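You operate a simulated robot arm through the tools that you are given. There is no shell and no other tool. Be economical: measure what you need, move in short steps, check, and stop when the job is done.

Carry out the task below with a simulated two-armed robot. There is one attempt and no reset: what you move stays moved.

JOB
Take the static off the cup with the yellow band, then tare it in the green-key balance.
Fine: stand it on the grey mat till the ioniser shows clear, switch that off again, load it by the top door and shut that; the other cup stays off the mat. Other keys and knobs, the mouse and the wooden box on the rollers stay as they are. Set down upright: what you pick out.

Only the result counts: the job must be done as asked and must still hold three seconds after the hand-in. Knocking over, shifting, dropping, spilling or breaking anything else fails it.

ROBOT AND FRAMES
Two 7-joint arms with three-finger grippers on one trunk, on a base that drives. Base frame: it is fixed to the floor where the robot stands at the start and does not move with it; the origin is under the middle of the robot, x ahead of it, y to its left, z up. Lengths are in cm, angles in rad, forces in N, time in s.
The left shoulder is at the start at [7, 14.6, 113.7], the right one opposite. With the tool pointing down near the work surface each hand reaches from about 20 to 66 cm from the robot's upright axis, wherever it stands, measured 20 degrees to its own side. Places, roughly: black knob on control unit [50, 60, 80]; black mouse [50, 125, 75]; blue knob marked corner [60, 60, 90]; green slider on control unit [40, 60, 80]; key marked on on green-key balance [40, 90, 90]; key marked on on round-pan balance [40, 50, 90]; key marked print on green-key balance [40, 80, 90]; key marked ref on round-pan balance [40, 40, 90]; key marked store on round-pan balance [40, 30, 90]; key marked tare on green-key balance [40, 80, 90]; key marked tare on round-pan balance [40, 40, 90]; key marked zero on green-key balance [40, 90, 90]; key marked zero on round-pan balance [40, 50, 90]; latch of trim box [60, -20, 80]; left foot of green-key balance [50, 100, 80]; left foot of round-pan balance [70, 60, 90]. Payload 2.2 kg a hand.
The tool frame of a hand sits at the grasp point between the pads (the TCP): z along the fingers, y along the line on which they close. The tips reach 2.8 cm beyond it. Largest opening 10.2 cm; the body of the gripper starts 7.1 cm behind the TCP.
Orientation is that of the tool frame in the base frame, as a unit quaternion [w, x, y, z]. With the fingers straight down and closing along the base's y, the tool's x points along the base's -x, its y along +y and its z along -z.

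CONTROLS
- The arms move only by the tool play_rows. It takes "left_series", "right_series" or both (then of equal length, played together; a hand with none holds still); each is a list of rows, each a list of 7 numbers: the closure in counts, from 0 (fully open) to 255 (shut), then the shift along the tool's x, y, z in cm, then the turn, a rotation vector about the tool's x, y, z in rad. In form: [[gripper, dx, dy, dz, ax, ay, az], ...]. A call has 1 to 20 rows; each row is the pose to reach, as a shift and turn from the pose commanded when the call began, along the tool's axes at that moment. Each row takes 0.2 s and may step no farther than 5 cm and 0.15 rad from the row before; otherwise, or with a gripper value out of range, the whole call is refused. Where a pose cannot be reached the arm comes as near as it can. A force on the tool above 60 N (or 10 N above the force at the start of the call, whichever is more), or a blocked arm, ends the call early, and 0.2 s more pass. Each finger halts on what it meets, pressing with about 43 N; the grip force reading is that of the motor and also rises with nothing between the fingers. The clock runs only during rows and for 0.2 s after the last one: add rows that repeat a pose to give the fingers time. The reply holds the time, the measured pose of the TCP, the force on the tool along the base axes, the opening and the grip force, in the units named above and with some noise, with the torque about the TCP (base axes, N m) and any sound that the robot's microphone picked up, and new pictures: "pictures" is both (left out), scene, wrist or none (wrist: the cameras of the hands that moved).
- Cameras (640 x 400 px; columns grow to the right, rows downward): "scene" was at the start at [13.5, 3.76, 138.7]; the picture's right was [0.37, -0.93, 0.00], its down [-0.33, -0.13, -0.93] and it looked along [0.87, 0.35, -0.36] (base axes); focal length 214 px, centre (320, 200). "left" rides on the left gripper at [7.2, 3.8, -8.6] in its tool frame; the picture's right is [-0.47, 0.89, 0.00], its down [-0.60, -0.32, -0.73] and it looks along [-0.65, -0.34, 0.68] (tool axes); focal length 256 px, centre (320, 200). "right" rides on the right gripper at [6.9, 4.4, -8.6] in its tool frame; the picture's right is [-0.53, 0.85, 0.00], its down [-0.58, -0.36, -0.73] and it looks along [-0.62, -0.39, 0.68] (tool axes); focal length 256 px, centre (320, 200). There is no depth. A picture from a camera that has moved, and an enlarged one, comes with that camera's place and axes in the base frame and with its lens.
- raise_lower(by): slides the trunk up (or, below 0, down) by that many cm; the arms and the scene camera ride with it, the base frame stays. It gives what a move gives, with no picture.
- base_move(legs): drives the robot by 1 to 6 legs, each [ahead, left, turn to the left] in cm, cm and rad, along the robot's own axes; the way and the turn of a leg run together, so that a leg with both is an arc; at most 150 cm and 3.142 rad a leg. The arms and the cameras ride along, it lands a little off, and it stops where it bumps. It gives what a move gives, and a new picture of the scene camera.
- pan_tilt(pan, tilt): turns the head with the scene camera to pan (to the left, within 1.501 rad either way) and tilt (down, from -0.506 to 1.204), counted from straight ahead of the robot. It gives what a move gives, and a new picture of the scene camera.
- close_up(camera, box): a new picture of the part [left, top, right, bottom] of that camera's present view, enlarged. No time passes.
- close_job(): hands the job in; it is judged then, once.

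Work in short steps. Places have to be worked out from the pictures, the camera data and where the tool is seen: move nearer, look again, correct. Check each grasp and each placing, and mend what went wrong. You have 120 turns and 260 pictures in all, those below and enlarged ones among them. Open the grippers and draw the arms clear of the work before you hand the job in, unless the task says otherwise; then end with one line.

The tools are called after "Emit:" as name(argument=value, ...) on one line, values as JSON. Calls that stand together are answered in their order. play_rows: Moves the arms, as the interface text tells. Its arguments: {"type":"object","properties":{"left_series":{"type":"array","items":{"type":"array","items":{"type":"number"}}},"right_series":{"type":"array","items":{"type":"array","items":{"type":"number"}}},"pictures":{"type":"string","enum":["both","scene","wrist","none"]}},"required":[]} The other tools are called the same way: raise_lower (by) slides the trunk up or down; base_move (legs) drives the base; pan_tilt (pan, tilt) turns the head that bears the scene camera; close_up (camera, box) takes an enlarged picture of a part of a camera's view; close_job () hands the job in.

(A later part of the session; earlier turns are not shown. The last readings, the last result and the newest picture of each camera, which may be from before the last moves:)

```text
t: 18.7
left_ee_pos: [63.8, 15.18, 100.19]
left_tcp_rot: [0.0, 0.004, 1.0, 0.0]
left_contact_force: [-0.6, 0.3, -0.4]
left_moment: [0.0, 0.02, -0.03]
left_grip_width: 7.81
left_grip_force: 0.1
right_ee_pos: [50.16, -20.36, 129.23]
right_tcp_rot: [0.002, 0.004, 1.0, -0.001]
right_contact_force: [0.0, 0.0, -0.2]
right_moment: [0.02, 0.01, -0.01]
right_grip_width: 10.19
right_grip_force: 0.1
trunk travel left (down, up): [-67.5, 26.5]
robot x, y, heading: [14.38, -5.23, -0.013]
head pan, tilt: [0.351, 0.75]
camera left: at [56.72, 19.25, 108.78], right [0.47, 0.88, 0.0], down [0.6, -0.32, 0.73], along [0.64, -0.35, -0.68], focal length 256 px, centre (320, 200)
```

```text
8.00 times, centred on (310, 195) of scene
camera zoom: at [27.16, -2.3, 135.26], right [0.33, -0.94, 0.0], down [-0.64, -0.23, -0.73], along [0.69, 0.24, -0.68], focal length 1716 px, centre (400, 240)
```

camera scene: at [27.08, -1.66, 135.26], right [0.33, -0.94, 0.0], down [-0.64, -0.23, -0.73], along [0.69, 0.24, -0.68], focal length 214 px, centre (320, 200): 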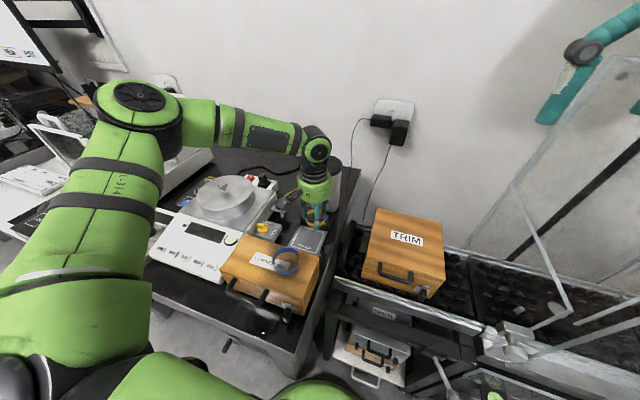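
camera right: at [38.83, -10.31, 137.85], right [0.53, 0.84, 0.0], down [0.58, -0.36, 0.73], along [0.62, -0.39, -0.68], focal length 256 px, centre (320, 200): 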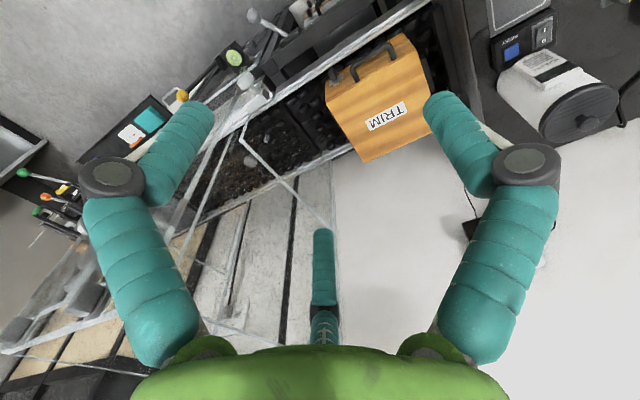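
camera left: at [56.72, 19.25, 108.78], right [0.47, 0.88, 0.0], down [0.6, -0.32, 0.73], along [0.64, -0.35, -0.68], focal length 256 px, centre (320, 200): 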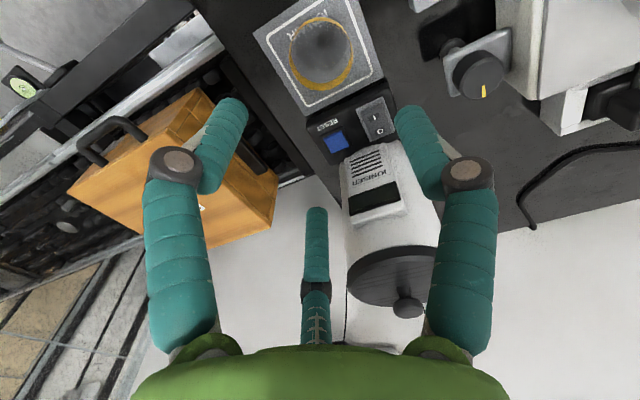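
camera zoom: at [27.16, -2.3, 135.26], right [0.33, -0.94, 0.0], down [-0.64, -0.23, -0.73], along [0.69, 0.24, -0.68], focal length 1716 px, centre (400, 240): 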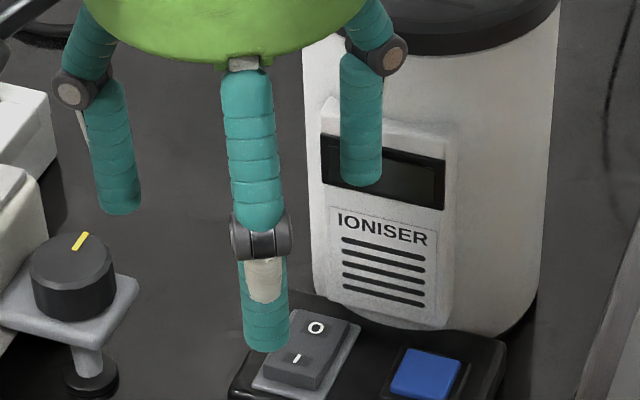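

The "I" end works out to [71.6, 17.6, 83.5] and "O" to about x 73.5. I'll close the fingers, tilt the hand 0.4 rad so it leans back from the ioniser, and hover over the rocker.

Emit:
play_rows(left_series=[[255, 0, 1.2, 0, 0, -0.14, 0], [255, -1, 2.4, 0, 0, -0.28, 0], [255, -3.5, 2.4, 1.5, 0, -0.4, 0], [255, -6.8, 2.4, 4.5, 0, -0.4, 0], [255, -6.8, 2.4, 7.6, 0, -0.4, 0], [255, -6.8, 2.4, 7.6, 0, -0.4, 0]], pictures="wrist")

Emit:
close_up(camera="scene", box=[250, 140, 350, 240])

```text
t: 20.1
left_ee_pos: [70.5, 17.92, 92.61]
left_tcp_rot: [0.201, 0.004, 0.98, -0.001]
left_contact_force: [0.1, -0.4, 0.4]
left_moment: [0.0, 0.0, 0.0]
left_grip_width: 0.19
left_grip_force: 31.5
right_ee_pos: [50.02, -20.43, 129.4]
right_tcp_rot: [0.002, 0.004, 1.0, 0.001]
right_contact_force: [-0.3, 0.0, -0.3]
right_moment: [0.0, -0.04, 0.06]
right_grip_width: 10.19
right_grip_force: 0.2
trunk travel left (down, up): [-67.5, 26.5]
robot x, y, heading: [14.63, -5.16, -0.013]
head pan, tilt: [0.351, 0.75]
camera left: at [60.71, 21.85, 97.7], right [0.43, 0.88, 0.18], down [0.27, -0.32, 0.91], along [0.86, -0.35, -0.37], focal length 256 px, centre (320, 200)
```

left: 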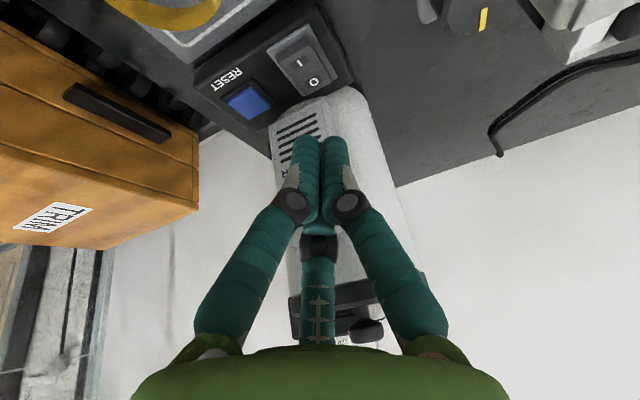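

```text
4.00 times, centred on (300, 190) of scene
camera zoom: at [27.05, -2.37, 135.28], right [0.33, -0.94, 0.0], down [-0.64, -0.23, -0.73], along [0.69, 0.24, -0.68], focal length 858 px, centre (400, 240)
```

zoom: 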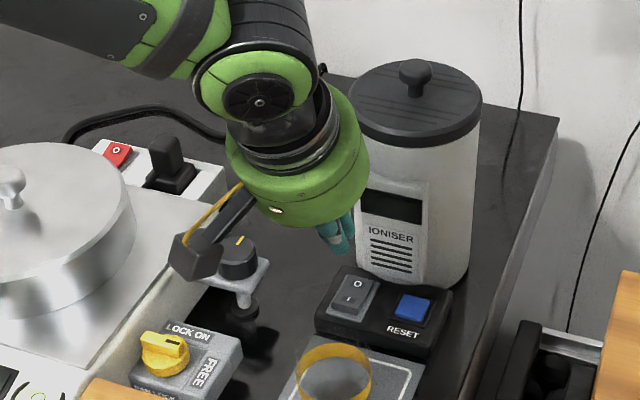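

Re-sighting gives "I" at [71.8, 17.8] and the fingertips are right above it at z≈90. I'll lower 5.7 cm, then approach slowly.

Emit:
play_rows(left_series=[[255, 0.9, 0, 2.1, 0, 0, 0], [255, 1.75, 0, 4.15, 0, 0, 0], [255, 2.22, 0, 5.25, 0, 0, 0], [255, 2.22, 0, 5.25, 0, 0, 0]], pictures="wrist")

Emit:
close_up(camera="scene", box=[260, 150, 340, 230])

```text
t: 21.1
left_ee_pos: [70.58, 17.8, 86.78]
left_tcp_rot: [0.199, 0.004, 0.98, -0.001]
left_contact_force: [0.1, 0.1, 0.3]
left_moment: [0.02, -0.01, -0.02]
left_grip_width: 0.2
left_grip_force: 31.4
right_ee_pos: [50.07, -20.31, 129.29]
right_tcp_rot: [0.001, 0.004, 1.0, 0.0]
right_contact_force: [0.4, 0.5, 0.4]
right_moment: [-0.01, 0.02, -0.01]
right_grip_width: 10.18
right_grip_force: 0.0
trunk travel left (down, up): [-67.5, 26.5]
robot x, y, heading: [14.59, -5.31, -0.012]
head pan, tilt: [0.351, 0.75]
camera left: at [60.72, 21.86, 91.93], right [0.43, 0.88, 0.18], down [0.27, -0.32, 0.91], along [0.86, -0.35, -0.38], focal length 256 px, centre (320, 200)
```

left: 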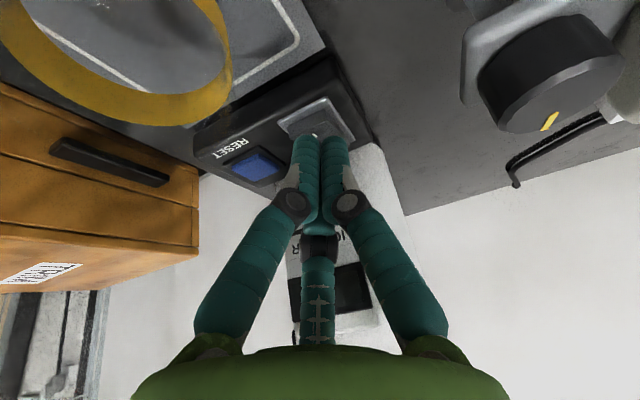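

```text
5.00 times, centred on (300, 190) of scene
camera zoom: at [27.09, -2.34, 135.27], right [0.33, -0.94, 0.0], down [-0.64, -0.23, -0.73], along [0.69, 0.24, -0.68], focal length 1072 px, centre (420, 250)
```

zoom: 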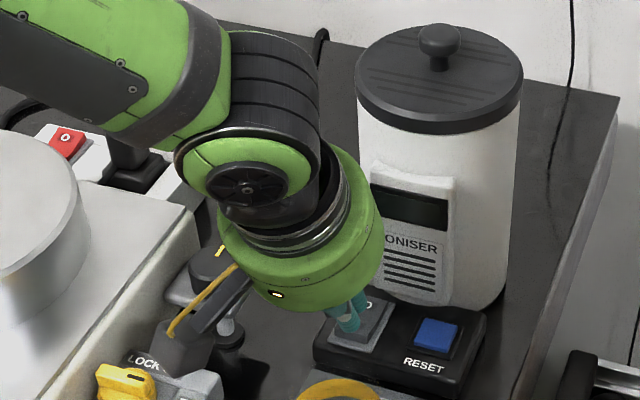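

The tips are just above the "I" half. I'll press down in small steps while watching force and sound.

Emit:
play_rows(left_series=[[255, 0.08, 0, 0.18, 0, 0, 0], [255, 0.16, 0, 0.37, 0, 0, 0], [255, 0.23, 0, 0.55, 0, 0, 0], [255, 0.31, 0, 0.74, 0, 0, 0]], pictures="none")

Emit:
close_up(camera="scene", box=[260, 150, 340, 230])

```text
t: 22.1
left_ee_pos: [70.61, 17.78, 85.95]
left_tcp_rot: [0.2, 0.003, 0.98, 0.0]
left_contact_force: [0.3, 0.5, 0.1]
left_moment: [0.03, -0.01, -0.02]
left_grip_width: 0.23
left_grip_force: 31.8
right_ee_pos: [50.08, -20.37, 129.31]
right_tcp_rot: [0.002, 0.005, 1.0, -0.001]
right_contact_force: [1.0, -0.8, 0.3]
right_moment: [0.04, 0.04, 0.01]
right_grip_width: 10.18
right_grip_force: 0.2
trunk travel left (down, up): [-67.5, 26.5]
robot x, y, heading: [14.5, -5.35, -0.015]
head pan, tilt: [0.351, 0.75]
```

```text
5.00 times, centred on (300, 190) of scene
camera zoom: at [27.12, -2.33, 135.27], right [0.33, -0.94, 0.0], down [-0.64, -0.23, -0.73], along [0.69, 0.24, -0.68], focal length 1072 px, centre (420, 250)
```

zoom: 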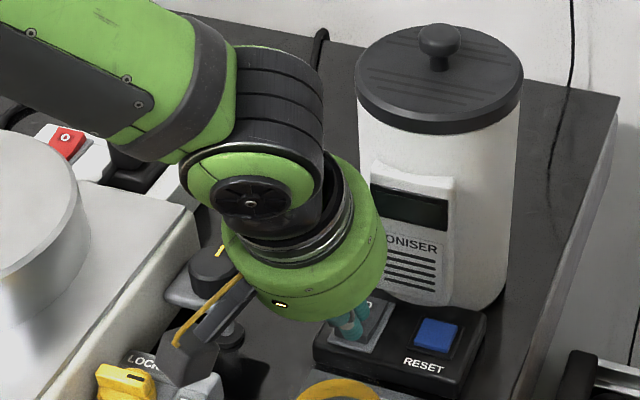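

No force and no display yet with the tips at about z 83.4. I'll continue pressing in small steps.

Emit:
play_rows(left_series=[[255, 0.06, 0, 0.14, 0, 0, 0], [255, 0.12, 0, 0.28, 0, 0, 0], [255, 0.17, 0, 0.41, 0, 0, 0], [255, 0.23, 0, 0.55, 0, 0, 0]], pictures="none")

Emit:
close_up(camera="scene", box=[260, 150, 340, 230])

```text
t: 23.1
left_ee_pos: [70.63, 17.88, 85.45]
left_tcp_rot: [0.2, 0.004, 0.98, -0.001]
left_contact_force: [0.4, -0.2, 0.0]
left_moment: [-0.02, -0.01, 0.02]
left_grip_width: 0.22
left_grip_force: 31.2
right_ee_pos: [50.14, -20.31, 129.25]
right_tcp_rot: [0.002, 0.004, 1.0, -0.001]
right_contact_force: [0.6, -0.6, 1.2]
right_moment: [0.0, -0.02, -0.02]
right_grip_width: 10.2
right_grip_force: 0.1
trunk travel left (down, up): [-67.5, 26.5]
robot x, y, heading: [14.37, -5.5, -0.015]
head pan, tilt: [0.351, 0.75]
```

```text
5.00 times, centred on (300, 190) of scene
camera zoom: at [27.14, -2.33, 135.26], right [0.33, -0.94, 0.0], down [-0.64, -0.23, -0.73], along [0.69, 0.24, -0.68], focal length 1072 px, centre (420, 250)
```

zoom: 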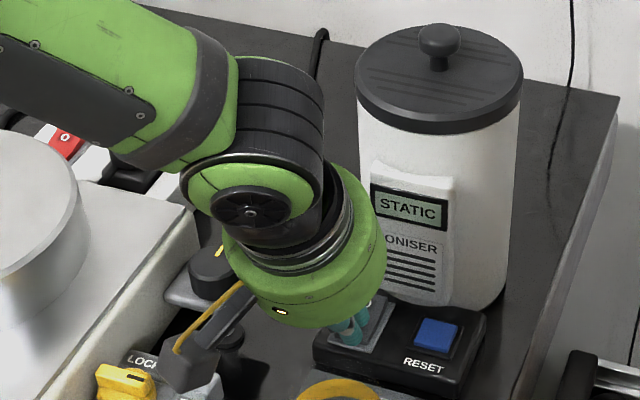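

The ioniser is on and shows STATIC. I'll lift off and wait for it to clear.

Emit:
play_rows(left_series=[[255, -0.8, 0, -1.8, 0, 0, 0], [255, -1.9, 0, -4.6, 0, 0, 0], [255, -1.9, 0, -4.6, 0, 0, 0], [255, -1.9, 0, -4.6, 0, 0, 0], [255, -1.9, 0, -4.6, 0, 0, 0], [255, -1.9, 0, -4.6, 0, 0, 0], [255, -1.9, 0, -4.6, 0, 0, 0], [255, -1.9, 0, -4.6, 0, 0, 0], [255, -1.9, 0, -4.6, 0, 0, 0], [255, -1.9, 0, -4.6, 0, 0, 0]], pictures="wrist")

Emit:
close_up(camera="scene", box=[260, 150, 340, 230])

```text
t: 25.3
left_ee_pos: [70.58, 17.79, 90.38]
left_tcp_rot: [0.199, 0.004, 0.98, -0.001]
left_contact_force: [-0.6, 0.0, 0.4]
left_moment: [0.0, 0.02, 0.0]
left_grip_width: 0.22
left_grip_force: 31.6
right_ee_pos: [50.14, -20.45, 129.33]
right_tcp_rot: [0.001, 0.004, 1.0, 0.0]
right_contact_force: [0.2, -0.4, 0.6]
right_moment: [0.03, 0.01, 0.02]
right_grip_width: 10.19
right_grip_force: 0.1
trunk travel left (down, up): [-67.5, 26.5]
robot x, y, heading: [14.63, -4.93, -0.013]
head pan, tilt: [0.351, 0.75]
camera left: at [60.7, 21.81, 95.54], right [0.44, 0.88, 0.18], down [0.27, -0.32, 0.91], along [0.86, -0.35, -0.38], focal length 256 px, centre (320, 200)
```

left: 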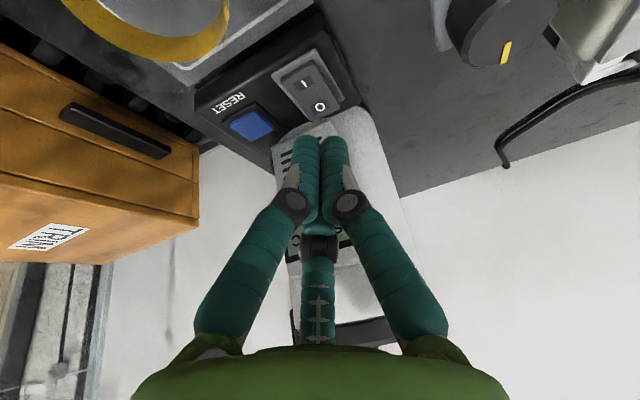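

```text
5.00 times, centred on (300, 190) of scene
camera zoom: at [27.1, -2.34, 135.27], right [0.33, -0.94, 0.0], down [-0.64, -0.23, -0.73], along [0.69, 0.24, -0.68], focal length 1072 px, centre (420, 250)
```

zoom: 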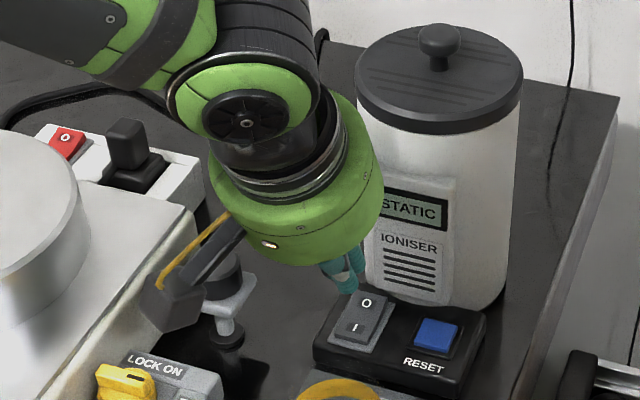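

It's still STATIC. I'll move the tips over the "O" end while waiting, staying raised.

Emit:
play_rows(left_series=[[255, -1.5, 0, 0.63, 0, 0, 0], [255, -1.5, 0, 0.63, 0, 0, 0], [255, -1.5, 0, 0.63, 0, 0, 0], [255, -1.5, 0, 0.63, 0, 0, 0], [255, -1.5, 0, 0.63, 0, 0, 0], [255, -1.5, 0, 0.63, 0, 0, 0], [255, -1.5, 0, 0.63, 0, 0, 0], [255, -1.5, 0, 0.63, 0, 0, 0], [255, -1.5, 0, 0.63, 0, 0, 0], [255, -1.5, 0, 0.63, 0, 0, 0], [255, -1.5, 0, 0.63, 0, 0, 0], [255, -1.5, 0, 0.63, 0, 0, 0]], pictures="wrist")

Emit:
close_up(camera="scene", box=[260, 150, 340, 230])

```text
t: 27.9
left_ee_pos: [72.07, 17.74, 90.4]
left_tcp_rot: [0.199, 0.004, 0.98, -0.001]
left_contact_force: [0.4, 0.0, -0.5]
left_moment: [-0.03, -0.01, 0.0]
left_grip_width: 0.19
left_grip_force: 31.4
right_ee_pos: [50.17, -20.45, 129.3]
right_tcp_rot: [0.002, 0.004, 1.0, 0.001]
right_contact_force: [0.2, -0.1, 0.8]
right_moment: [0.0, -0.01, 0.03]
right_grip_width: 10.22
right_grip_force: 0.1
trunk travel left (down, up): [-67.5, 26.5]
robot x, y, heading: [14.37, -5.57, -0.014]
head pan, tilt: [0.351, 0.75]
camera left: at [62.3, 21.74, 95.62], right [0.44, 0.88, 0.18], down [0.27, -0.32, 0.91], along [0.86, -0.35, -0.38], focal length 256 px, centre (320, 200)
```

left: 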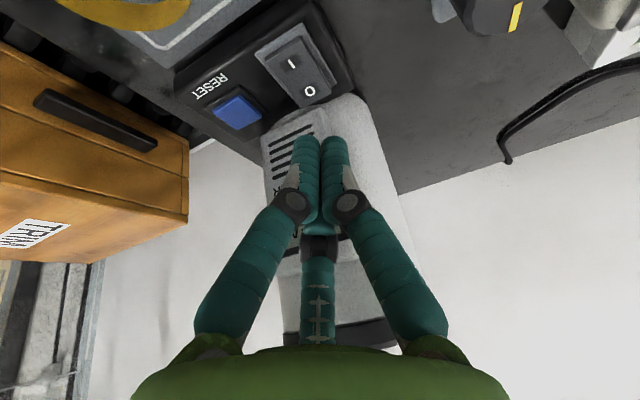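

```text
5.00 times, centred on (300, 190) of scene
camera zoom: at [27.11, -2.34, 135.27], right [0.33, -0.94, 0.0], down [-0.64, -0.23, -0.73], along [0.69, 0.24, -0.68], focal length 1072 px, centre (420, 250)
```

zoom: 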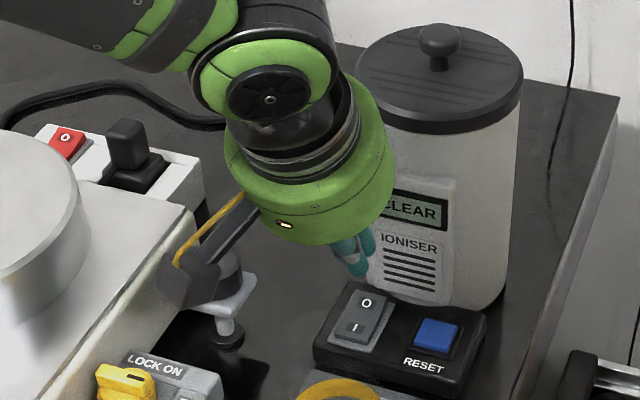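

It shows CLEAR. "O" sights to [73.5, 17.9] and the tips are at [73.2, 17.7], so I'll press down there in steps.

Emit:
play_rows(left_series=[[255, 0.6, 0, 1.4, 0, 0, 0], [255, 1.1, 0, 2.6, 0, 0, 0], [255, 1.3, 0, 3.1, 0, 0, 0], [255, 1.46, 0, 3.45, 0, 0, 0], [255, 1.58, 0, 3.75, 0, 0, 0], [255, 1.7, 0, 4.05, 0, 0, 0]], pictures="none")

Emit:
close_up(camera="scene", box=[260, 150, 340, 230])

```text
t: 29.3
left_ee_pos: [72.16, 17.84, 86.02]
left_tcp_rot: [0.199, 0.004, 0.98, -0.001]
left_contact_force: [0.1, 0.2, 1.1]
left_moment: [0.03, -0.02, 0.0]
left_grip_width: 0.19
left_grip_force: 31.0
right_ee_pos: [50.17, -20.4, 129.43]
right_tcp_rot: [0.002, 0.004, 1.0, 0.0]
right_contact_force: [0.1, 0.3, -0.3]
right_moment: [-0.02, 0.04, 0.02]
right_grip_width: 10.2
right_grip_force: 0.1
trunk travel left (down, up): [-67.5, 26.5]
robot x, y, heading: [14.29, -5.06, -0.014]
head pan, tilt: [0.351, 0.75]
```

```text
5.00 times, centred on (300, 190) of scene
camera zoom: at [27.11, -2.34, 135.27], right [0.33, -0.94, 0.0], down [-0.64, -0.23, -0.73], along [0.69, 0.24, -0.68], focal length 1072 px, centre (420, 250)
```

zoom: 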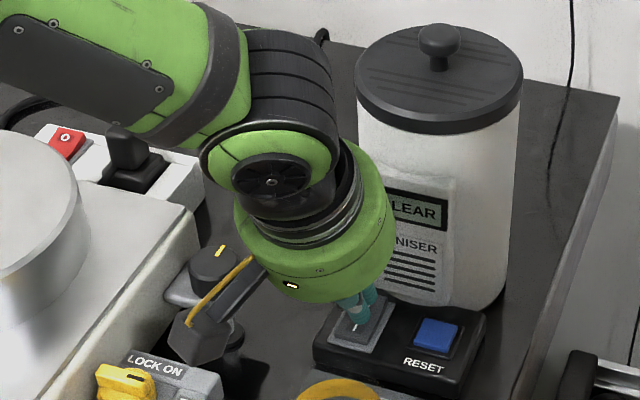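

Light contact, but still on. I'll press further.

Emit:
play_rows(left_series=[[255, 0.06, 0, 0.14, 0, 0, 0], [255, 0.12, 0, 0.28, 0, 0, 0], [255, 0.17, 0, 0.41, 0, 0, 0], [255, 0.25, 0, 0.6, 0, 0, 0]], pictures="none")

Emit:
close_up(camera="scene", box=[260, 150, 340, 230])

```text
t: 30.3
left_ee_pos: [72.19, 17.85, 85.62]
left_tcp_rot: [0.202, 0.004, 0.979, 0.0]
left_contact_force: [-0.7, 2.4, 14.7]
left_moment: [0.09, 0.06, -0.21]
left_grip_width: 0.22
left_grip_force: 31.1
right_ee_pos: [49.96, -20.42, 129.42]
right_tcp_rot: [0.002, 0.003, 1.0, 0.0]
right_contact_force: [0.8, -0.5, 0.1]
right_moment: [-0.03, 0.0, 0.01]
right_grip_width: 10.2
right_grip_force: 0.0
trunk travel left (down, up): [-67.5, 26.5]
robot x, y, heading: [14.48, -4.99, -0.013]
head pan, tilt: [0.351, 0.75]
```

```text
5.00 times, centred on (300, 190) of scene
camera zoom: at [26.84, -2.35, 135.32], right [0.33, -0.94, 0.0], down [-0.64, -0.23, -0.73], along [0.69, 0.24, -0.68], focal length 1072 px, centre (420, 250)
```

zoom: 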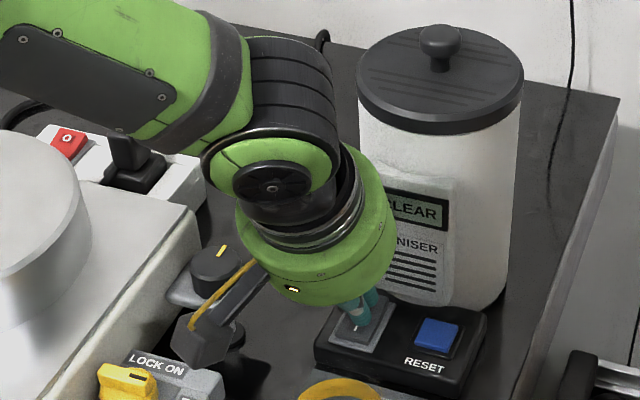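

14.7 N without toggling: the tilted tip's lower edge is on the rocker's pivot. I'll lift 1 cm, shift 0.9 cm toward the O end and press again.

Emit:
play_rows(left_series=[[255, -0.4, 0, -1.0, 0, 0, 0], [255, -1.2, 0, -0.65, 0, 0, 0], [255, -1.0, 0, -0.2, 0, 0, 0], [255, -0.9, 0, 0.05, 0, 0, 0], [255, -0.83, 0, 0.2, 0, 0, 0]], pictures="none")

Emit:
close_up(camera="scene", box=[260, 150, 340, 230])

```text
t: 31.5
left_ee_pos: [73.12, 17.73, 85.85]
left_tcp_rot: [0.202, 0.005, 0.979, -0.002]
left_contact_force: [-2.2, 2.6, 13.2]
left_moment: [0.0, 0.1, -0.07]
left_grip_width: 0.18
left_grip_force: 31.5
right_ee_pos: [49.96, -20.49, 129.41]
right_tcp_rot: [0.003, 0.005, 1.0, 0.0]
right_contact_force: [-0.1, 0.3, 0.1]
right_moment: [0.01, 0.0, 0.02]
right_grip_width: 10.19
right_grip_force: 0.0
trunk travel left (down, up): [-67.5, 26.5]
robot x, y, heading: [14.44, -5.53, -0.014]
head pan, tilt: [0.351, 0.75]
```

```text
5.00 times, centred on (300, 190) of scene
camera zoom: at [26.83, -2.36, 135.32], right [0.33, -0.94, 0.0], down [-0.64, -0.23, -0.73], along [0.69, 0.24, -0.68], focal length 1072 px, centre (420, 250)
```

zoom: 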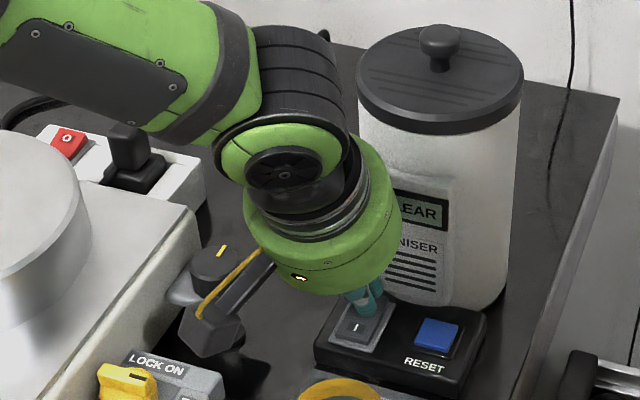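

Contact is 13 N at the far end and it's still on. I'll press 0.4 cm further here, watching the force.

Emit:
play_rows(left_series=[[255, 0.06, 0, 0.14, 0, 0, 0], [255, 0.12, 0, 0.28, 0, 0, 0], [255, 0.16, 0, 0.38, 0, 0, 0]], pictures="wrist")

Emit:
close_up(camera="scene", box=[290, 170, 330, 210])

```text
t: 32.3
left_ee_pos: [73.11, 17.79, 85.74]
left_tcp_rot: [0.206, 0.004, 0.979, -0.003]
left_contact_force: [1.7, 4.6, 30.7]
left_moment: [-0.03, 0.07, 0.04]
left_grip_width: 0.21
left_grip_force: 31.1
right_ee_pos: [49.63, -20.57, 129.45]
right_tcp_rot: [0.004, 0.004, 1.0, 0.0]
right_contact_force: [0.2, -0.4, -0.5]
right_moment: [-0.03, -0.01, 0.0]
right_grip_width: 10.21
right_grip_force: 0.0
trunk travel left (down, up): [-67.5, 26.5]
robot x, y, heading: [14.3, -5.24, -0.014]
head pan, tilt: [0.351, 0.75]
camera left: at [63.13, 21.78, 90.79], right [0.43, 0.88, 0.19], down [0.26, -0.32, 0.91], along [0.86, -0.35, -0.36], focal length 256 px, centre (320, 200)
```

left: 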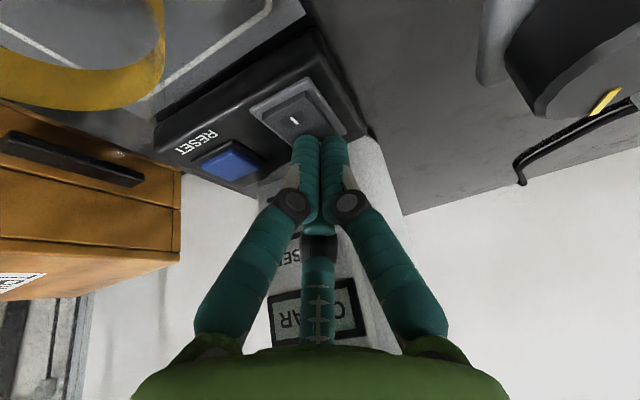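

```text
10.00 times, centred on (310, 190) of scene
camera zoom: at [26.6, -2.44, 135.35], right [0.33, -0.94, 0.0], down [-0.64, -0.23, -0.73], along [0.69, 0.24, -0.68], focal length 2145 px, centre (420, 300)
```

zoom: 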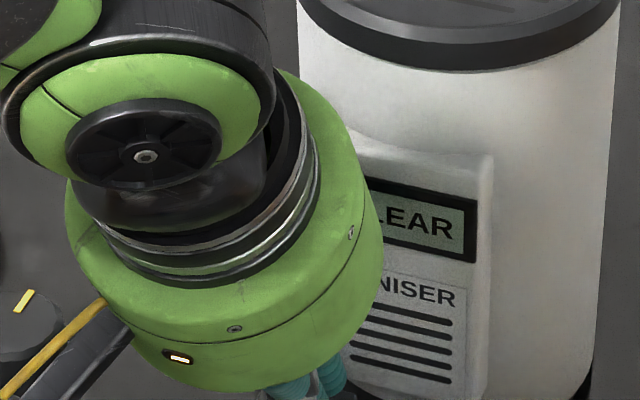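

30 N without toggling, and the torque reading puts the contact near x≈72.75, so a rear fingertip rests on the pivot. I'll lift and lean the hand to the left instead, so a single fingertip lands at the right x.

Emit:
play_rows(left_series=[[255, -0.8, 0.1, -2.0, 0, 0, 0], [255, -2.2, 0.3, -5.0, 0, 0, 0], [255, -2.2, 0.3, -5.0, 0.11, 0.06, 0], [255, -2.2, 0.3, -5.0, 0.22, 0.12, 0], [255, -2.2, 0.3, -5.0, 0.34, 0.19, 0], [255, -2.2, 0.3, -5.0, 0.45, 0.25, 0], [255, -2.2, 0.3, -5.0, 0.45, 0.25, 0]], pictures="wrist")

Emit:
close_up(camera="scene", box=[260, 150, 340, 230])

```text
t: 33.9
left_ee_pos: [73.12, 18.23, 90.58]
left_tcp_rot: [0.071, 0.048, 0.972, -0.218]
left_contact_force: [0.7, 0.3, 0.3]
left_moment: [0.02, -0.01, 0.0]
left_grip_width: 0.22
left_grip_force: 31.3
right_ee_pos: [50.09, -20.48, 129.34]
right_tcp_rot: [0.002, 0.005, 1.0, -0.001]
right_contact_force: [0.4, -0.7, 0.1]
right_moment: [-0.02, -0.01, 0.02]
right_grip_width: 10.2
right_grip_force: 0.0
trunk travel left (down, up): [-67.5, 26.5]
robot x, y, heading: [14.51, -5.1, -0.015]
head pan, tilt: [0.351, 0.75]
camera left: at [65.57, 25.85, 95.6], right [0.57, 0.77, -0.3], down [0.47, -0.01, 0.88], along [0.67, -0.64, -0.37], focal length 256 px, centre (320, 200)
```

left: 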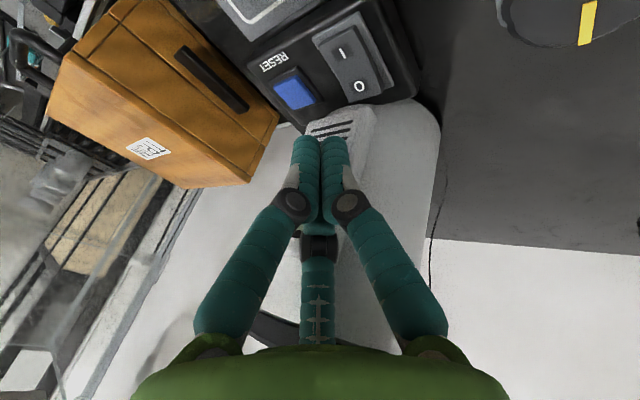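

```text
5.00 times, centred on (300, 190) of scene
camera zoom: at [27.05, -2.34, 135.28], right [0.33, -0.94, 0.0], down [-0.64, -0.23, -0.73], along [0.69, 0.24, -0.68], focal length 1072 px, centre (420, 250)
```

zoom: 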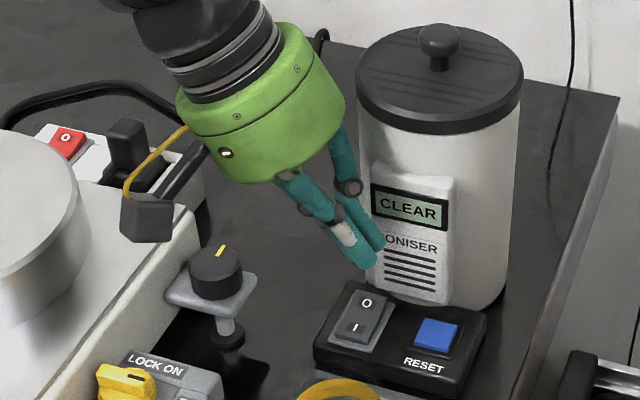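

Now the contact tip is above [73.5, 17.75], and "O" sights to [73.4, 18.2]. I'll lower straight down and press.

Emit:
play_rows(left_series=[[255, 0.16, 0.83, 1.8, 0, 0, 0], [255, 0.32, 1.27, 2.7, 0, 0, 0], [255, 0.38, 1.44, 3.04, 0, 0, 0], [255, 0.43, 1.56, 3.31, 0, 0, 0], [255, 0.47, 1.69, 3.58, 0, 0, 0], [255, 0.52, 1.81, 3.84, 0, 0, 0]], pictures="none")

Emit:
close_up(camera="scene", box=[260, 150, 340, 230])

```text
t: 35.3
left_ee_pos: [72.38, 18.03, 87.61]
left_tcp_rot: [0.071, 0.049, 0.972, -0.217]
left_contact_force: [0.5, 0.2, -0.2]
left_moment: [0.01, 0.0, -0.02]
left_grip_width: 0.18
left_grip_force: 31.6
left hand out of reach, approached as far as the arm can: row 2, 3, 4, 5, 6
right_ee_pos: [50.18, -20.41, 129.31]
right_tcp_rot: [0.003, 0.004, 1.0, 0.0]
right_contact_force: [-0.2, -0.1, 0.5]
right_moment: [0.0, -0.03, -0.01]
right_grip_width: 10.18
right_grip_force: 0.0
trunk travel left (down, up): [-67.5, 26.5]
robot x, y, heading: [14.87, -4.91, -0.013]
head pan, tilt: [0.351, 0.75]
```

```text
5.00 times, centred on (300, 190) of scene
camera zoom: at [27.12, -2.34, 135.27], right [0.33, -0.94, 0.0], down [-0.64, -0.23, -0.73], along [0.69, 0.24, -0.68], focal length 1072 px, centre (420, 250)
```

zoom: 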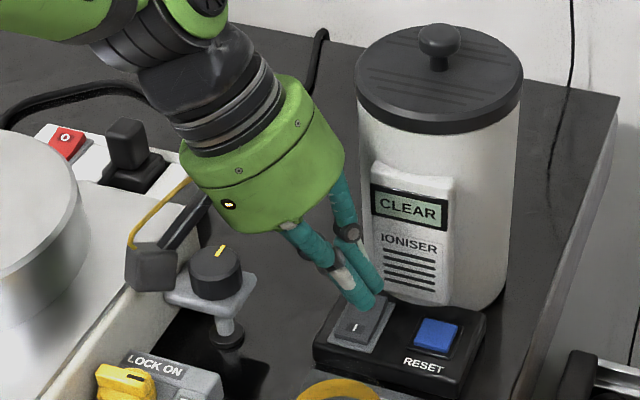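

The arm runs out of reach with this lean. I'll go back to the hover pose, then lower the trunk by 5 cm so the same arm pose sits lower.

Emit:
play_rows(left_series=[[255, -0.52, -1.81, -3.84, 0, 0, 0], [255, -1.1, -3.3, -7.2, 0, 0, 0], [255, -1.1, -3.3, -7.2, 0, 0, 0]], pictures="none")

```text
t: 36.1
left_ee_pos: [72.16, 18.01, 95.48]
left_tcp_rot: [0.07, 0.047, 0.972, -0.218]
left_contact_force: [0.5, -1.4, -0.1]
left_moment: [0.01, 0.01, -0.03]
left_grip_width: 0.2
left_grip_force: 31.6
right_ee_pos: [50.16, -20.38, 129.26]
right_tcp_rot: [0.001, 0.004, 1.0, -0.002]
right_contact_force: [1.2, -0.1, -0.5]
right_moment: [-0.01, 0.01, 0.05]
right_grip_width: 10.2
right_grip_force: 0.1
trunk travel left (down, up): [-67.5, 26.5]
robot x, y, heading: [14.31, -5.09, -0.014]
head pan, tilt: [0.351, 0.75]
```

Emit:
raise_lower(by=-6)

```text
t: 37.1
left_ee_pos: [72.21, 17.97, 89.44]
left_tcp_rot: [0.071, 0.048, 0.972, -0.219]
left_contact_force: [-0.2, -0.4, 0.2]
left_moment: [-0.02, 0.0, 0.01]
left_grip_width: 0.19
left_grip_force: 31.2
right_ee_pos: [50.18, -20.52, 123.21]
right_tcp_rot: [0.001, 0.004, 1.0, 0.0]
right_contact_force: [-0.5, 0.4, -0.5]
right_moment: [-0.04, 0.01, -0.02]
right_grip_width: 10.19
right_grip_force: 0.1
trunk travel left (down, up): [-61.5, 32.5]
robot x, y, heading: [14.34, -5.6, -0.01]
head pan, tilt: [0.351, 0.75]
```

The hand is at z 89.4 with the trunk lowered. I'll shift 1.1 cm ahead and press down in steps.

Emit:
play_rows(left_series=[[255, -1.07, 0.35, 0.02, 0, 0, 0], [255, -0.79, 1.1, 1.63, 0, 0, 0], [255, -0.66, 1.44, 2.35, 0, 0, 0], [255, -0.6, 1.6, 2.7, 0, 0, 0], [255, -0.55, 1.73, 2.97, 0, 0, 0]], pictures="none")

Emit:
close_up(camera="scene", box=[260, 130, 340, 210])

```text
t: 38.3
left_ee_pos: [73.35, 18.22, 86.1]
left_tcp_rot: [0.072, 0.048, 0.972, -0.218]
left_contact_force: [-0.1, 0.4, 0.2]
left_moment: [-0.01, 0.0, 0.05]
left_grip_width: 0.24
left_grip_force: 31.1
right_ee_pos: [50.19, -20.41, 123.22]
right_tcp_rot: [0.002, 0.005, 1.0, -0.001]
right_contact_force: [0.7, 0.7, 0.1]
right_moment: [0.01, 0.05, -0.01]
right_grip_width: 10.22
right_grip_force: 0.1
trunk travel left (down, up): [-61.5, 32.5]
robot x, y, heading: [14.56, -5.3, -0.011]
head pan, tilt: [0.351, 0.75]
```

```text
5.00 times, centred on (300, 170) of scene
camera zoom: at [27.11, -2.33, 129.27], right [0.33, -0.94, 0.0], down [-0.64, -0.23, -0.73], along [0.69, 0.24, -0.68], focal length 1072 px, centre (420, 350)
```

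zoom: 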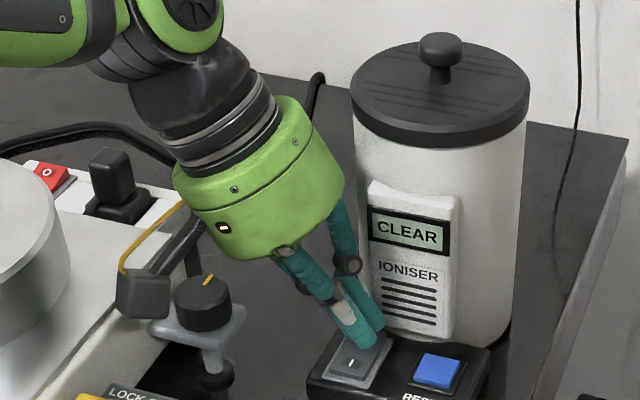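

No force yet. I'll keep pressing in small steps.

Emit:
play_rows(left_series=[[255, 0.03, 0.08, 0.18, 0, 0, 0], [255, 0.06, 0.17, 0.36, 0, 0, 0], [255, 0.09, 0.25, 0.54, 0, 0, 0], [255, 0.12, 0.31, 0.67, 0, 0, 0]], pictures="none")

Emit:
close_up(camera="scene", box=[260, 130, 340, 210])

```text
t: 39.3
left_ee_pos: [73.34, 18.14, 85.82]
left_tcp_rot: [0.074, 0.048, 0.972, -0.219]
left_contact_force: [0.6, 2.8, 14.7]
left_moment: [0.1, -0.03, -0.02]
left_grip_width: 0.21
left_grip_force: 31.6
right_ee_pos: [49.84, -20.41, 123.42]
right_tcp_rot: [0.002, 0.004, 1.0, 0.0]
right_contact_force: [-0.4, -0.9, 0.3]
right_moment: [0.01, 0.0, 0.01]
right_grip_width: 10.21
right_grip_force: 0.1
trunk travel left (down, up): [-61.5, 32.5]
robot x, y, heading: [14.12, -5.58, -0.013]
head pan, tilt: [0.351, 0.75]
```

```text
5.00 times, centred on (300, 170) of scene
camera zoom: at [26.87, -2.39, 129.32], right [0.33, -0.94, 0.0], down [-0.64, -0.23, -0.73], along [0.69, 0.24, -0.68], focal length 1072 px, centre (420, 350)
```

zoom: 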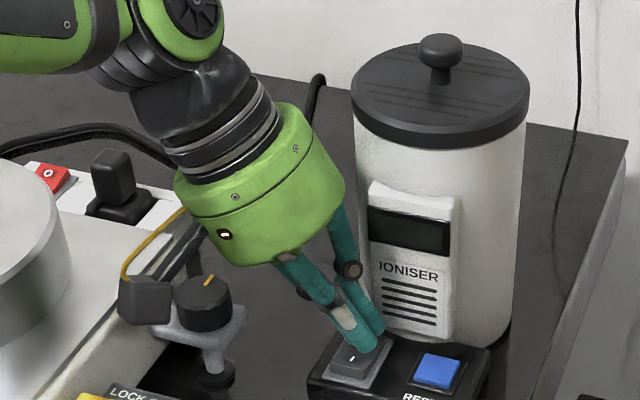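

The display is dark, so the ioniser is off. I'll lift away and bring the hand back upright in steps.

Emit:
play_rows(left_series=[[255, -0.55, -1.4, -3.0, 0, 0, 0], [255, -1.1, -2.9, -6.2, 0, 0, 0], [255, -1.8, -4.6, -9.8, 0, 0, 0], [255, -1.8, -4.6, -9.8, -0.11, 0.03, 0], [255, -1.8, -4.6, -9.8, -0.22, 0.06, 0], [255, -1.8, -4.6, -9.8, -0.33, 0.09, 0], [255, -1.8, -4.6, -9.8, -0.44, 0.11, 0], [60, -1.8, -4.6, -9.8, -0.44, 0.11, 0]], pictures="wrist")

Emit:
close_up(camera="scene", box=[240, 120, 360, 240])

```text
t: 41.1
left_ee_pos: [72.56, 18.81, 96.79]
left_tcp_rot: [0.027, 0.042, 0.999, 0.001]
left_contact_force: [-22.7, 7.0, 0.4]
left_moment: [-0.15, -0.29, -0.23]
left_grip_width: 6.58
left_grip_force: 0.1
right_ee_pos: [49.36, -19.93, 123.59]
right_tcp_rot: [0.005, 0.004, 1.0, -0.001]
right_contact_force: [-0.9, 0.2, 1.1]
right_moment: [-0.04, -0.04, -0.01]
right_grip_width: 10.19
right_grip_force: 0.0
trunk travel left (down, up): [-61.5, 32.5]
robot x, y, heading: [14.38, -5.28, -0.013]
head pan, tilt: [0.351, 0.75]
camera left: at [65.32, 23.17, 104.99], right [0.54, 0.84, 0.03], down [0.54, -0.37, 0.76], along [0.65, -0.39, -0.65], focal length 256 px, centre (320, 200)
```

left: 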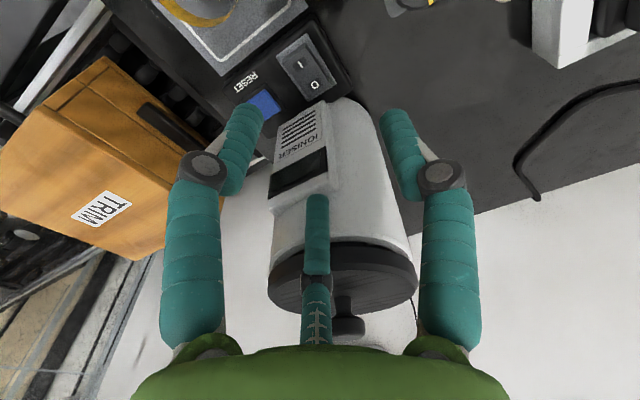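

```text
3.33 times, centred on (300, 180) of scene
camera zoom: at [26.28, -1.91, 129.34], right [0.33, -0.94, 0.01], down [-0.64, -0.23, -0.73], along [0.69, 0.24, -0.68], focal length 715 px, centre (387, 267)
```

zoom: 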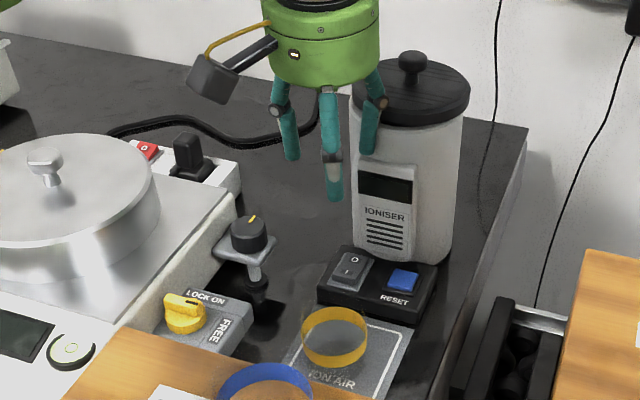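

There is a 22 N push against the ioniser because the opening fingers touched it. I'll close them and back off toward the robot.

Emit:
play_rows(left_series=[[255, 0.5, 0, 0, 0, 0, 0], [255, 3, 0, 0, 0, 0, 0], [255, 7, 0, 0, 0, 0, 0], [255, 7, 0, 0, 0, 0, 0]], pictures="wrist")

Emit:
close_up(camera="scene", box=[240, 120, 360, 240])

```text
t: 42.1
left_ee_pos: [66.37, 18.82, 96.04]
left_tcp_rot: [0.026, 0.043, 0.999, 0.001]
left_contact_force: [0.3, -1.1, 0.0]
left_moment: [0.0, 0.04, 0.01]
left_grip_width: 0.21
left_grip_force: 31.4
right_ee_pos: [50.21, -20.36, 123.25]
right_tcp_rot: [0.002, 0.005, 1.0, -0.002]
right_contact_force: [0.1, 0.8, -0.2]
right_moment: [-0.03, 0.01, 0.01]
right_grip_width: 10.23
right_grip_force: 0.0
trunk travel left (down, up): [-61.5, 32.5]
robot x, y, heading: [14.65, -5.23, -0.016]
head pan, tilt: [0.351, 0.75]
camera left: at [59.22, 23.29, 104.29], right [0.54, 0.84, 0.03], down [0.54, -0.37, 0.76], along [0.65, -0.39, -0.65], focal length 256 px, centre (320, 200)
```

left: 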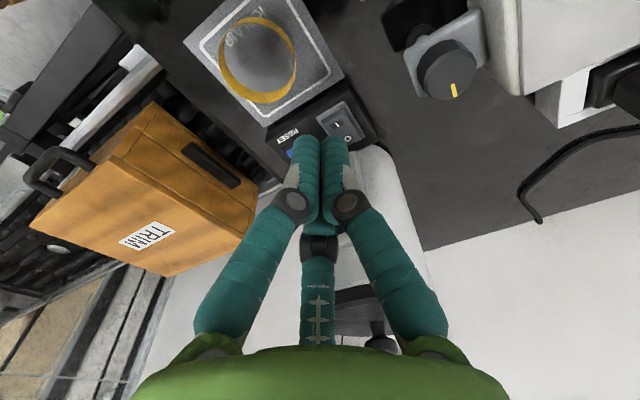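

```text
3.33 times, centred on (300, 180) of scene
camera zoom: at [27.19, -2.36, 129.26], right [0.33, -0.94, 0.0], down [-0.64, -0.23, -0.73], along [0.69, 0.24, -0.68], focal length 715 px, centre (387, 267)
```

zoom: 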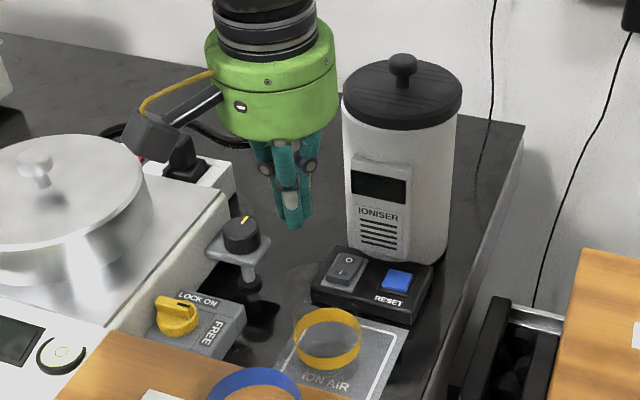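

The ioniser still looks seated normally and stays off. Now I'll straighten the hand and centre it over the cup, opening to 7.8 cm.

Emit:
play_rows(left_series=[[255, 1.2, -1.8, -0.1, 0, 0.026, -0.043], [60, 2.3, -3.6, -0.1, 0, 0.052, -0.086], [60, 2.3, -3.6, -0.1, 0, 0.052, -0.086], [60, 2.3, -3.6, -0.1, 0, 0.052, -0.086]], pictures="wrist")

Emit:
close_up(camera="scene", box=[240, 120, 360, 240])

```text
t: 43.1
left_ee_pos: [63.78, 15.4, 96.09]
left_tcp_rot: [0.001, 0.0, 1.0, 0.003]
left_contact_force: [-0.1, 0.9, -0.3]
left_moment: [-0.01, -0.02, 0.02]
left_grip_width: 7.81
left_grip_force: 0.1
right_ee_pos: [50.11, -20.41, 123.21]
right_tcp_rot: [0.002, 0.004, 1.0, 0.001]
right_contact_force: [-0.7, 0.4, 0.3]
right_moment: [0.01, 0.0, 0.0]
right_grip_width: 10.21
right_grip_force: 0.2
trunk travel left (down, up): [-61.5, 32.5]
robot x, y, heading: [14.36, -5.43, -0.02]
head pan, tilt: [0.351, 0.75]
camera left: at [56.64, 19.29, 104.71], right [0.47, 0.89, 0.0], down [0.6, -0.32, 0.73], along [0.65, -0.34, -0.68], focal length 256 px, centre (320, 200)
```

left: 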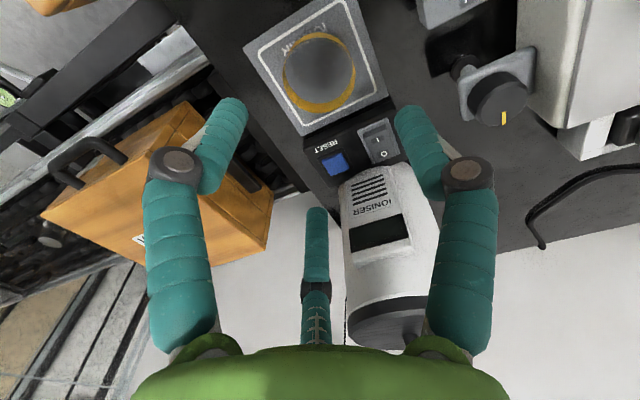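

```text
3.33 times, centred on (300, 180) of scene
camera zoom: at [27.1, -2.37, 129.27], right [0.33, -0.94, 0.0], down [-0.64, -0.23, -0.73], along [0.69, 0.24, -0.68], focal length 715 px, centre (387, 267)
```

zoom: 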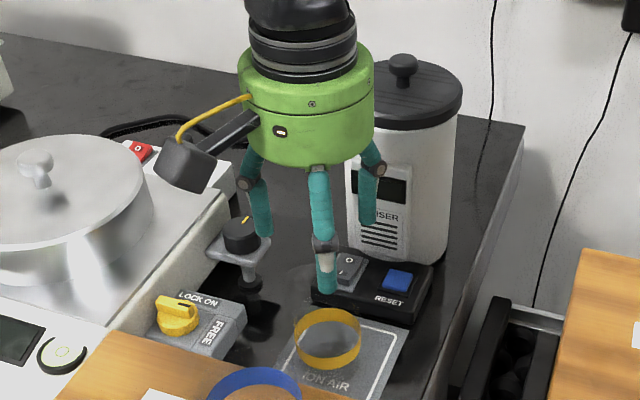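

The cup sights to [63.6, 15.7] under the hand. I'll descend to the earlier grasp height and close.

Emit:
play_rows(left_series=[[60, 0.1, 0.15, 4, 0, 0, 0], [60, 0.1, 0.15, 8, 0, 0, 0], [60, 0.1, 0.15, 10.8, 0, 0, 0], [60, 0.1, 0.15, 10.8, 0, 0, 0], [130, 0.1, 0.15, 10.8, 0, 0, 0], [200, 0.1, 0.15, 10.8, 0, 0, 0], [200, 0.1, 0.15, 10.8, 0, 0, 0]], pictures="none")

```text
t: 44.7
left_ee_pos: [63.61, 15.64, 85.44]
left_tcp_rot: [0.002, 0.001, 1.0, 0.002]
left_contact_force: [0.5, 0.5, 0.3]
left_moment: [0.0, -0.01, -0.03]
left_grip_width: 5.1
left_grip_force: 43.6
right_ee_pos: [50.07, -20.44, 123.27]
right_tcp_rot: [0.002, 0.004, 1.0, 0.001]
right_contact_force: [-0.1, 0.4, -0.2]
right_moment: [-0.01, 0.0, 0.01]
right_grip_width: 10.19
right_grip_force: 0.2
trunk travel left (down, up): [-61.5, 32.5]
robot x, y, heading: [14.3, -5.21, -0.017]
head pan, tilt: [0.351, 0.75]
```

Gripped at 5.1 cm. I'll lift 20 cm and draw back over the box.

Emit:
play_rows(left_series=[[200, 0, 0, -2, 0, 0, 0], [200, 0, 0, -6, 0, 0, 0], [200, 0, 0, -10.5, 0, 0, 0], [200, 0, 0, -15, 0, 0, 0], [200, 0, 0, -19.5, 0, 0, 0], [200, 3, 1, -23, 0, 0, 0], [200, 7.5, 2.5, -23, 0, 0, 0], [200, 12, 4, -23, 0, 0, 0], [200, 16, 5, -23, 0, 0, 0], [200, 16, 5, -23, 0, 0, 0]], pictures="scene")

Emit:
close_up(camera="scene", box=[220, 120, 360, 260])

```text
t: 46.9
left_ee_pos: [47.86, 20.37, 108.17]
left_tcp_rot: [0.0, 0.0, 1.0, 0.002]
left_contact_force: [0.6, -1.2, -1.2]
left_moment: [0.04, 0.05, 0.0]
left_grip_width: 5.07
left_grip_force: 42.4
right_ee_pos: [50.29, -20.37, 123.28]
right_tcp_rot: [0.001, 0.004, 1.0, 0.0]
right_contact_force: [0.4, -0.3, -0.3]
right_moment: [0.02, 0.03, -0.01]
right_grip_width: 10.18
right_grip_force: 0.1
trunk travel left (down, up): [-61.5, 32.5]
robot x, y, heading: [14.48, -5.43, -0.013]
head pan, tilt: [0.351, 0.75]
camera scene: at [27.24, -2.38, 129.25], right [0.33, -0.94, 0.0], down [-0.64, -0.23, -0.73], along [0.69, 0.24, -0.68], focal length 214 px, centre (320, 200)
```

scene: 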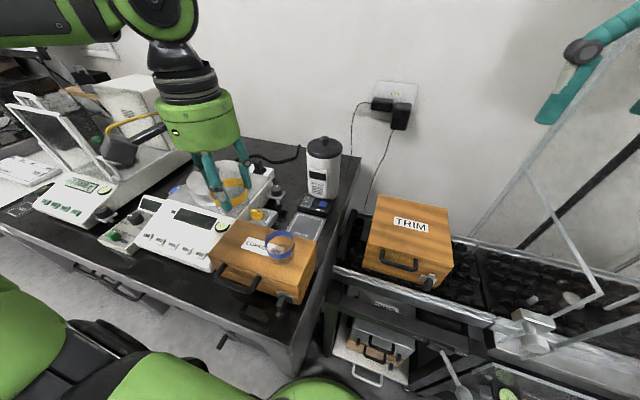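

```text
2.86 times, centred on (290, 190) of scene
camera zoom: at [27.24, -2.38, 129.25], right [0.33, -0.94, 0.0], down [-0.64, -0.23, -0.73], along [0.69, 0.24, -0.68], focal length 613 px, centre (406, 229)
```

zoom: 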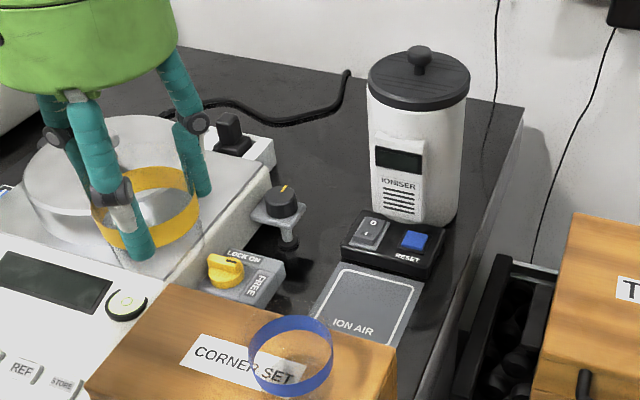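

The cup is held upright, the ioniser is off and the blue cup stays on its box. I'll raise the trunk so the load clears everything.

Emit:
raise_lower(by=14)

Emit:
pan_tilt(pan=1.3, tilt=0.5)

```text
t: 48.6
left_ee_pos: [47.74, 20.32, 122.17]
left_tcp_rot: [0.001, 0.001, 1.0, 0.002]
left_contact_force: [1.0, 0.9, -0.8]
left_moment: [0.0, -0.01, 0.01]
left_grip_width: 5.06
left_grip_force: 42.7
right_ee_pos: [50.19, -20.14, 137.39]
right_tcp_rot: [0.001, 0.004, 1.0, 0.0]
right_contact_force: [-0.2, -0.2, 0.4]
right_moment: [-0.01, -0.01, 0.04]
right_grip_width: 10.2
right_grip_force: 0.0
trunk travel left (down, up): [-75.5, 18.5]
robot x, y, heading: [14.44, -5.35, -0.017]
head pan, tilt: [0.351, 0.75]
```

```text
t: 49.8
left_ee_pos: [47.66, 20.3, 122.18]
left_tcp_rot: [0.001, 0.001, 1.0, 0.002]
left_contact_force: [0.3, 0.3, -0.1]
left_moment: [0.0, 0.03, -0.02]
left_grip_width: 5.08
left_grip_force: 42.5
right_ee_pos: [50.12, -20.26, 137.34]
right_tcp_rot: [0.003, 0.004, 1.0, 0.0]
right_contact_force: [0.3, 0.2, -0.7]
right_moment: [0.0, -0.03, -0.01]
right_grip_width: 10.22
right_grip_force: 0.1
trunk travel left (down, up): [-75.5, 18.5]
robot x, y, heading: [14.67, -5.36, -0.016]
head pan, tilt: [1.3, 0.499]
camera scene: at [21.85, 3.65, 145.46], right [0.96, -0.28, 0.0], down [-0.13, -0.46, -0.88], along [0.25, 0.84, -0.48], focal length 214 px, centre (320, 200)
```

scene: 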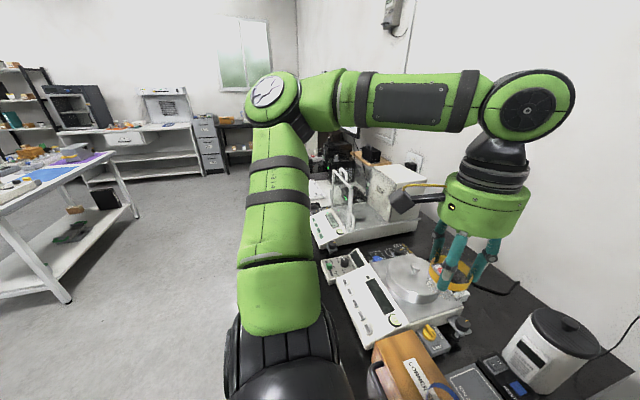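

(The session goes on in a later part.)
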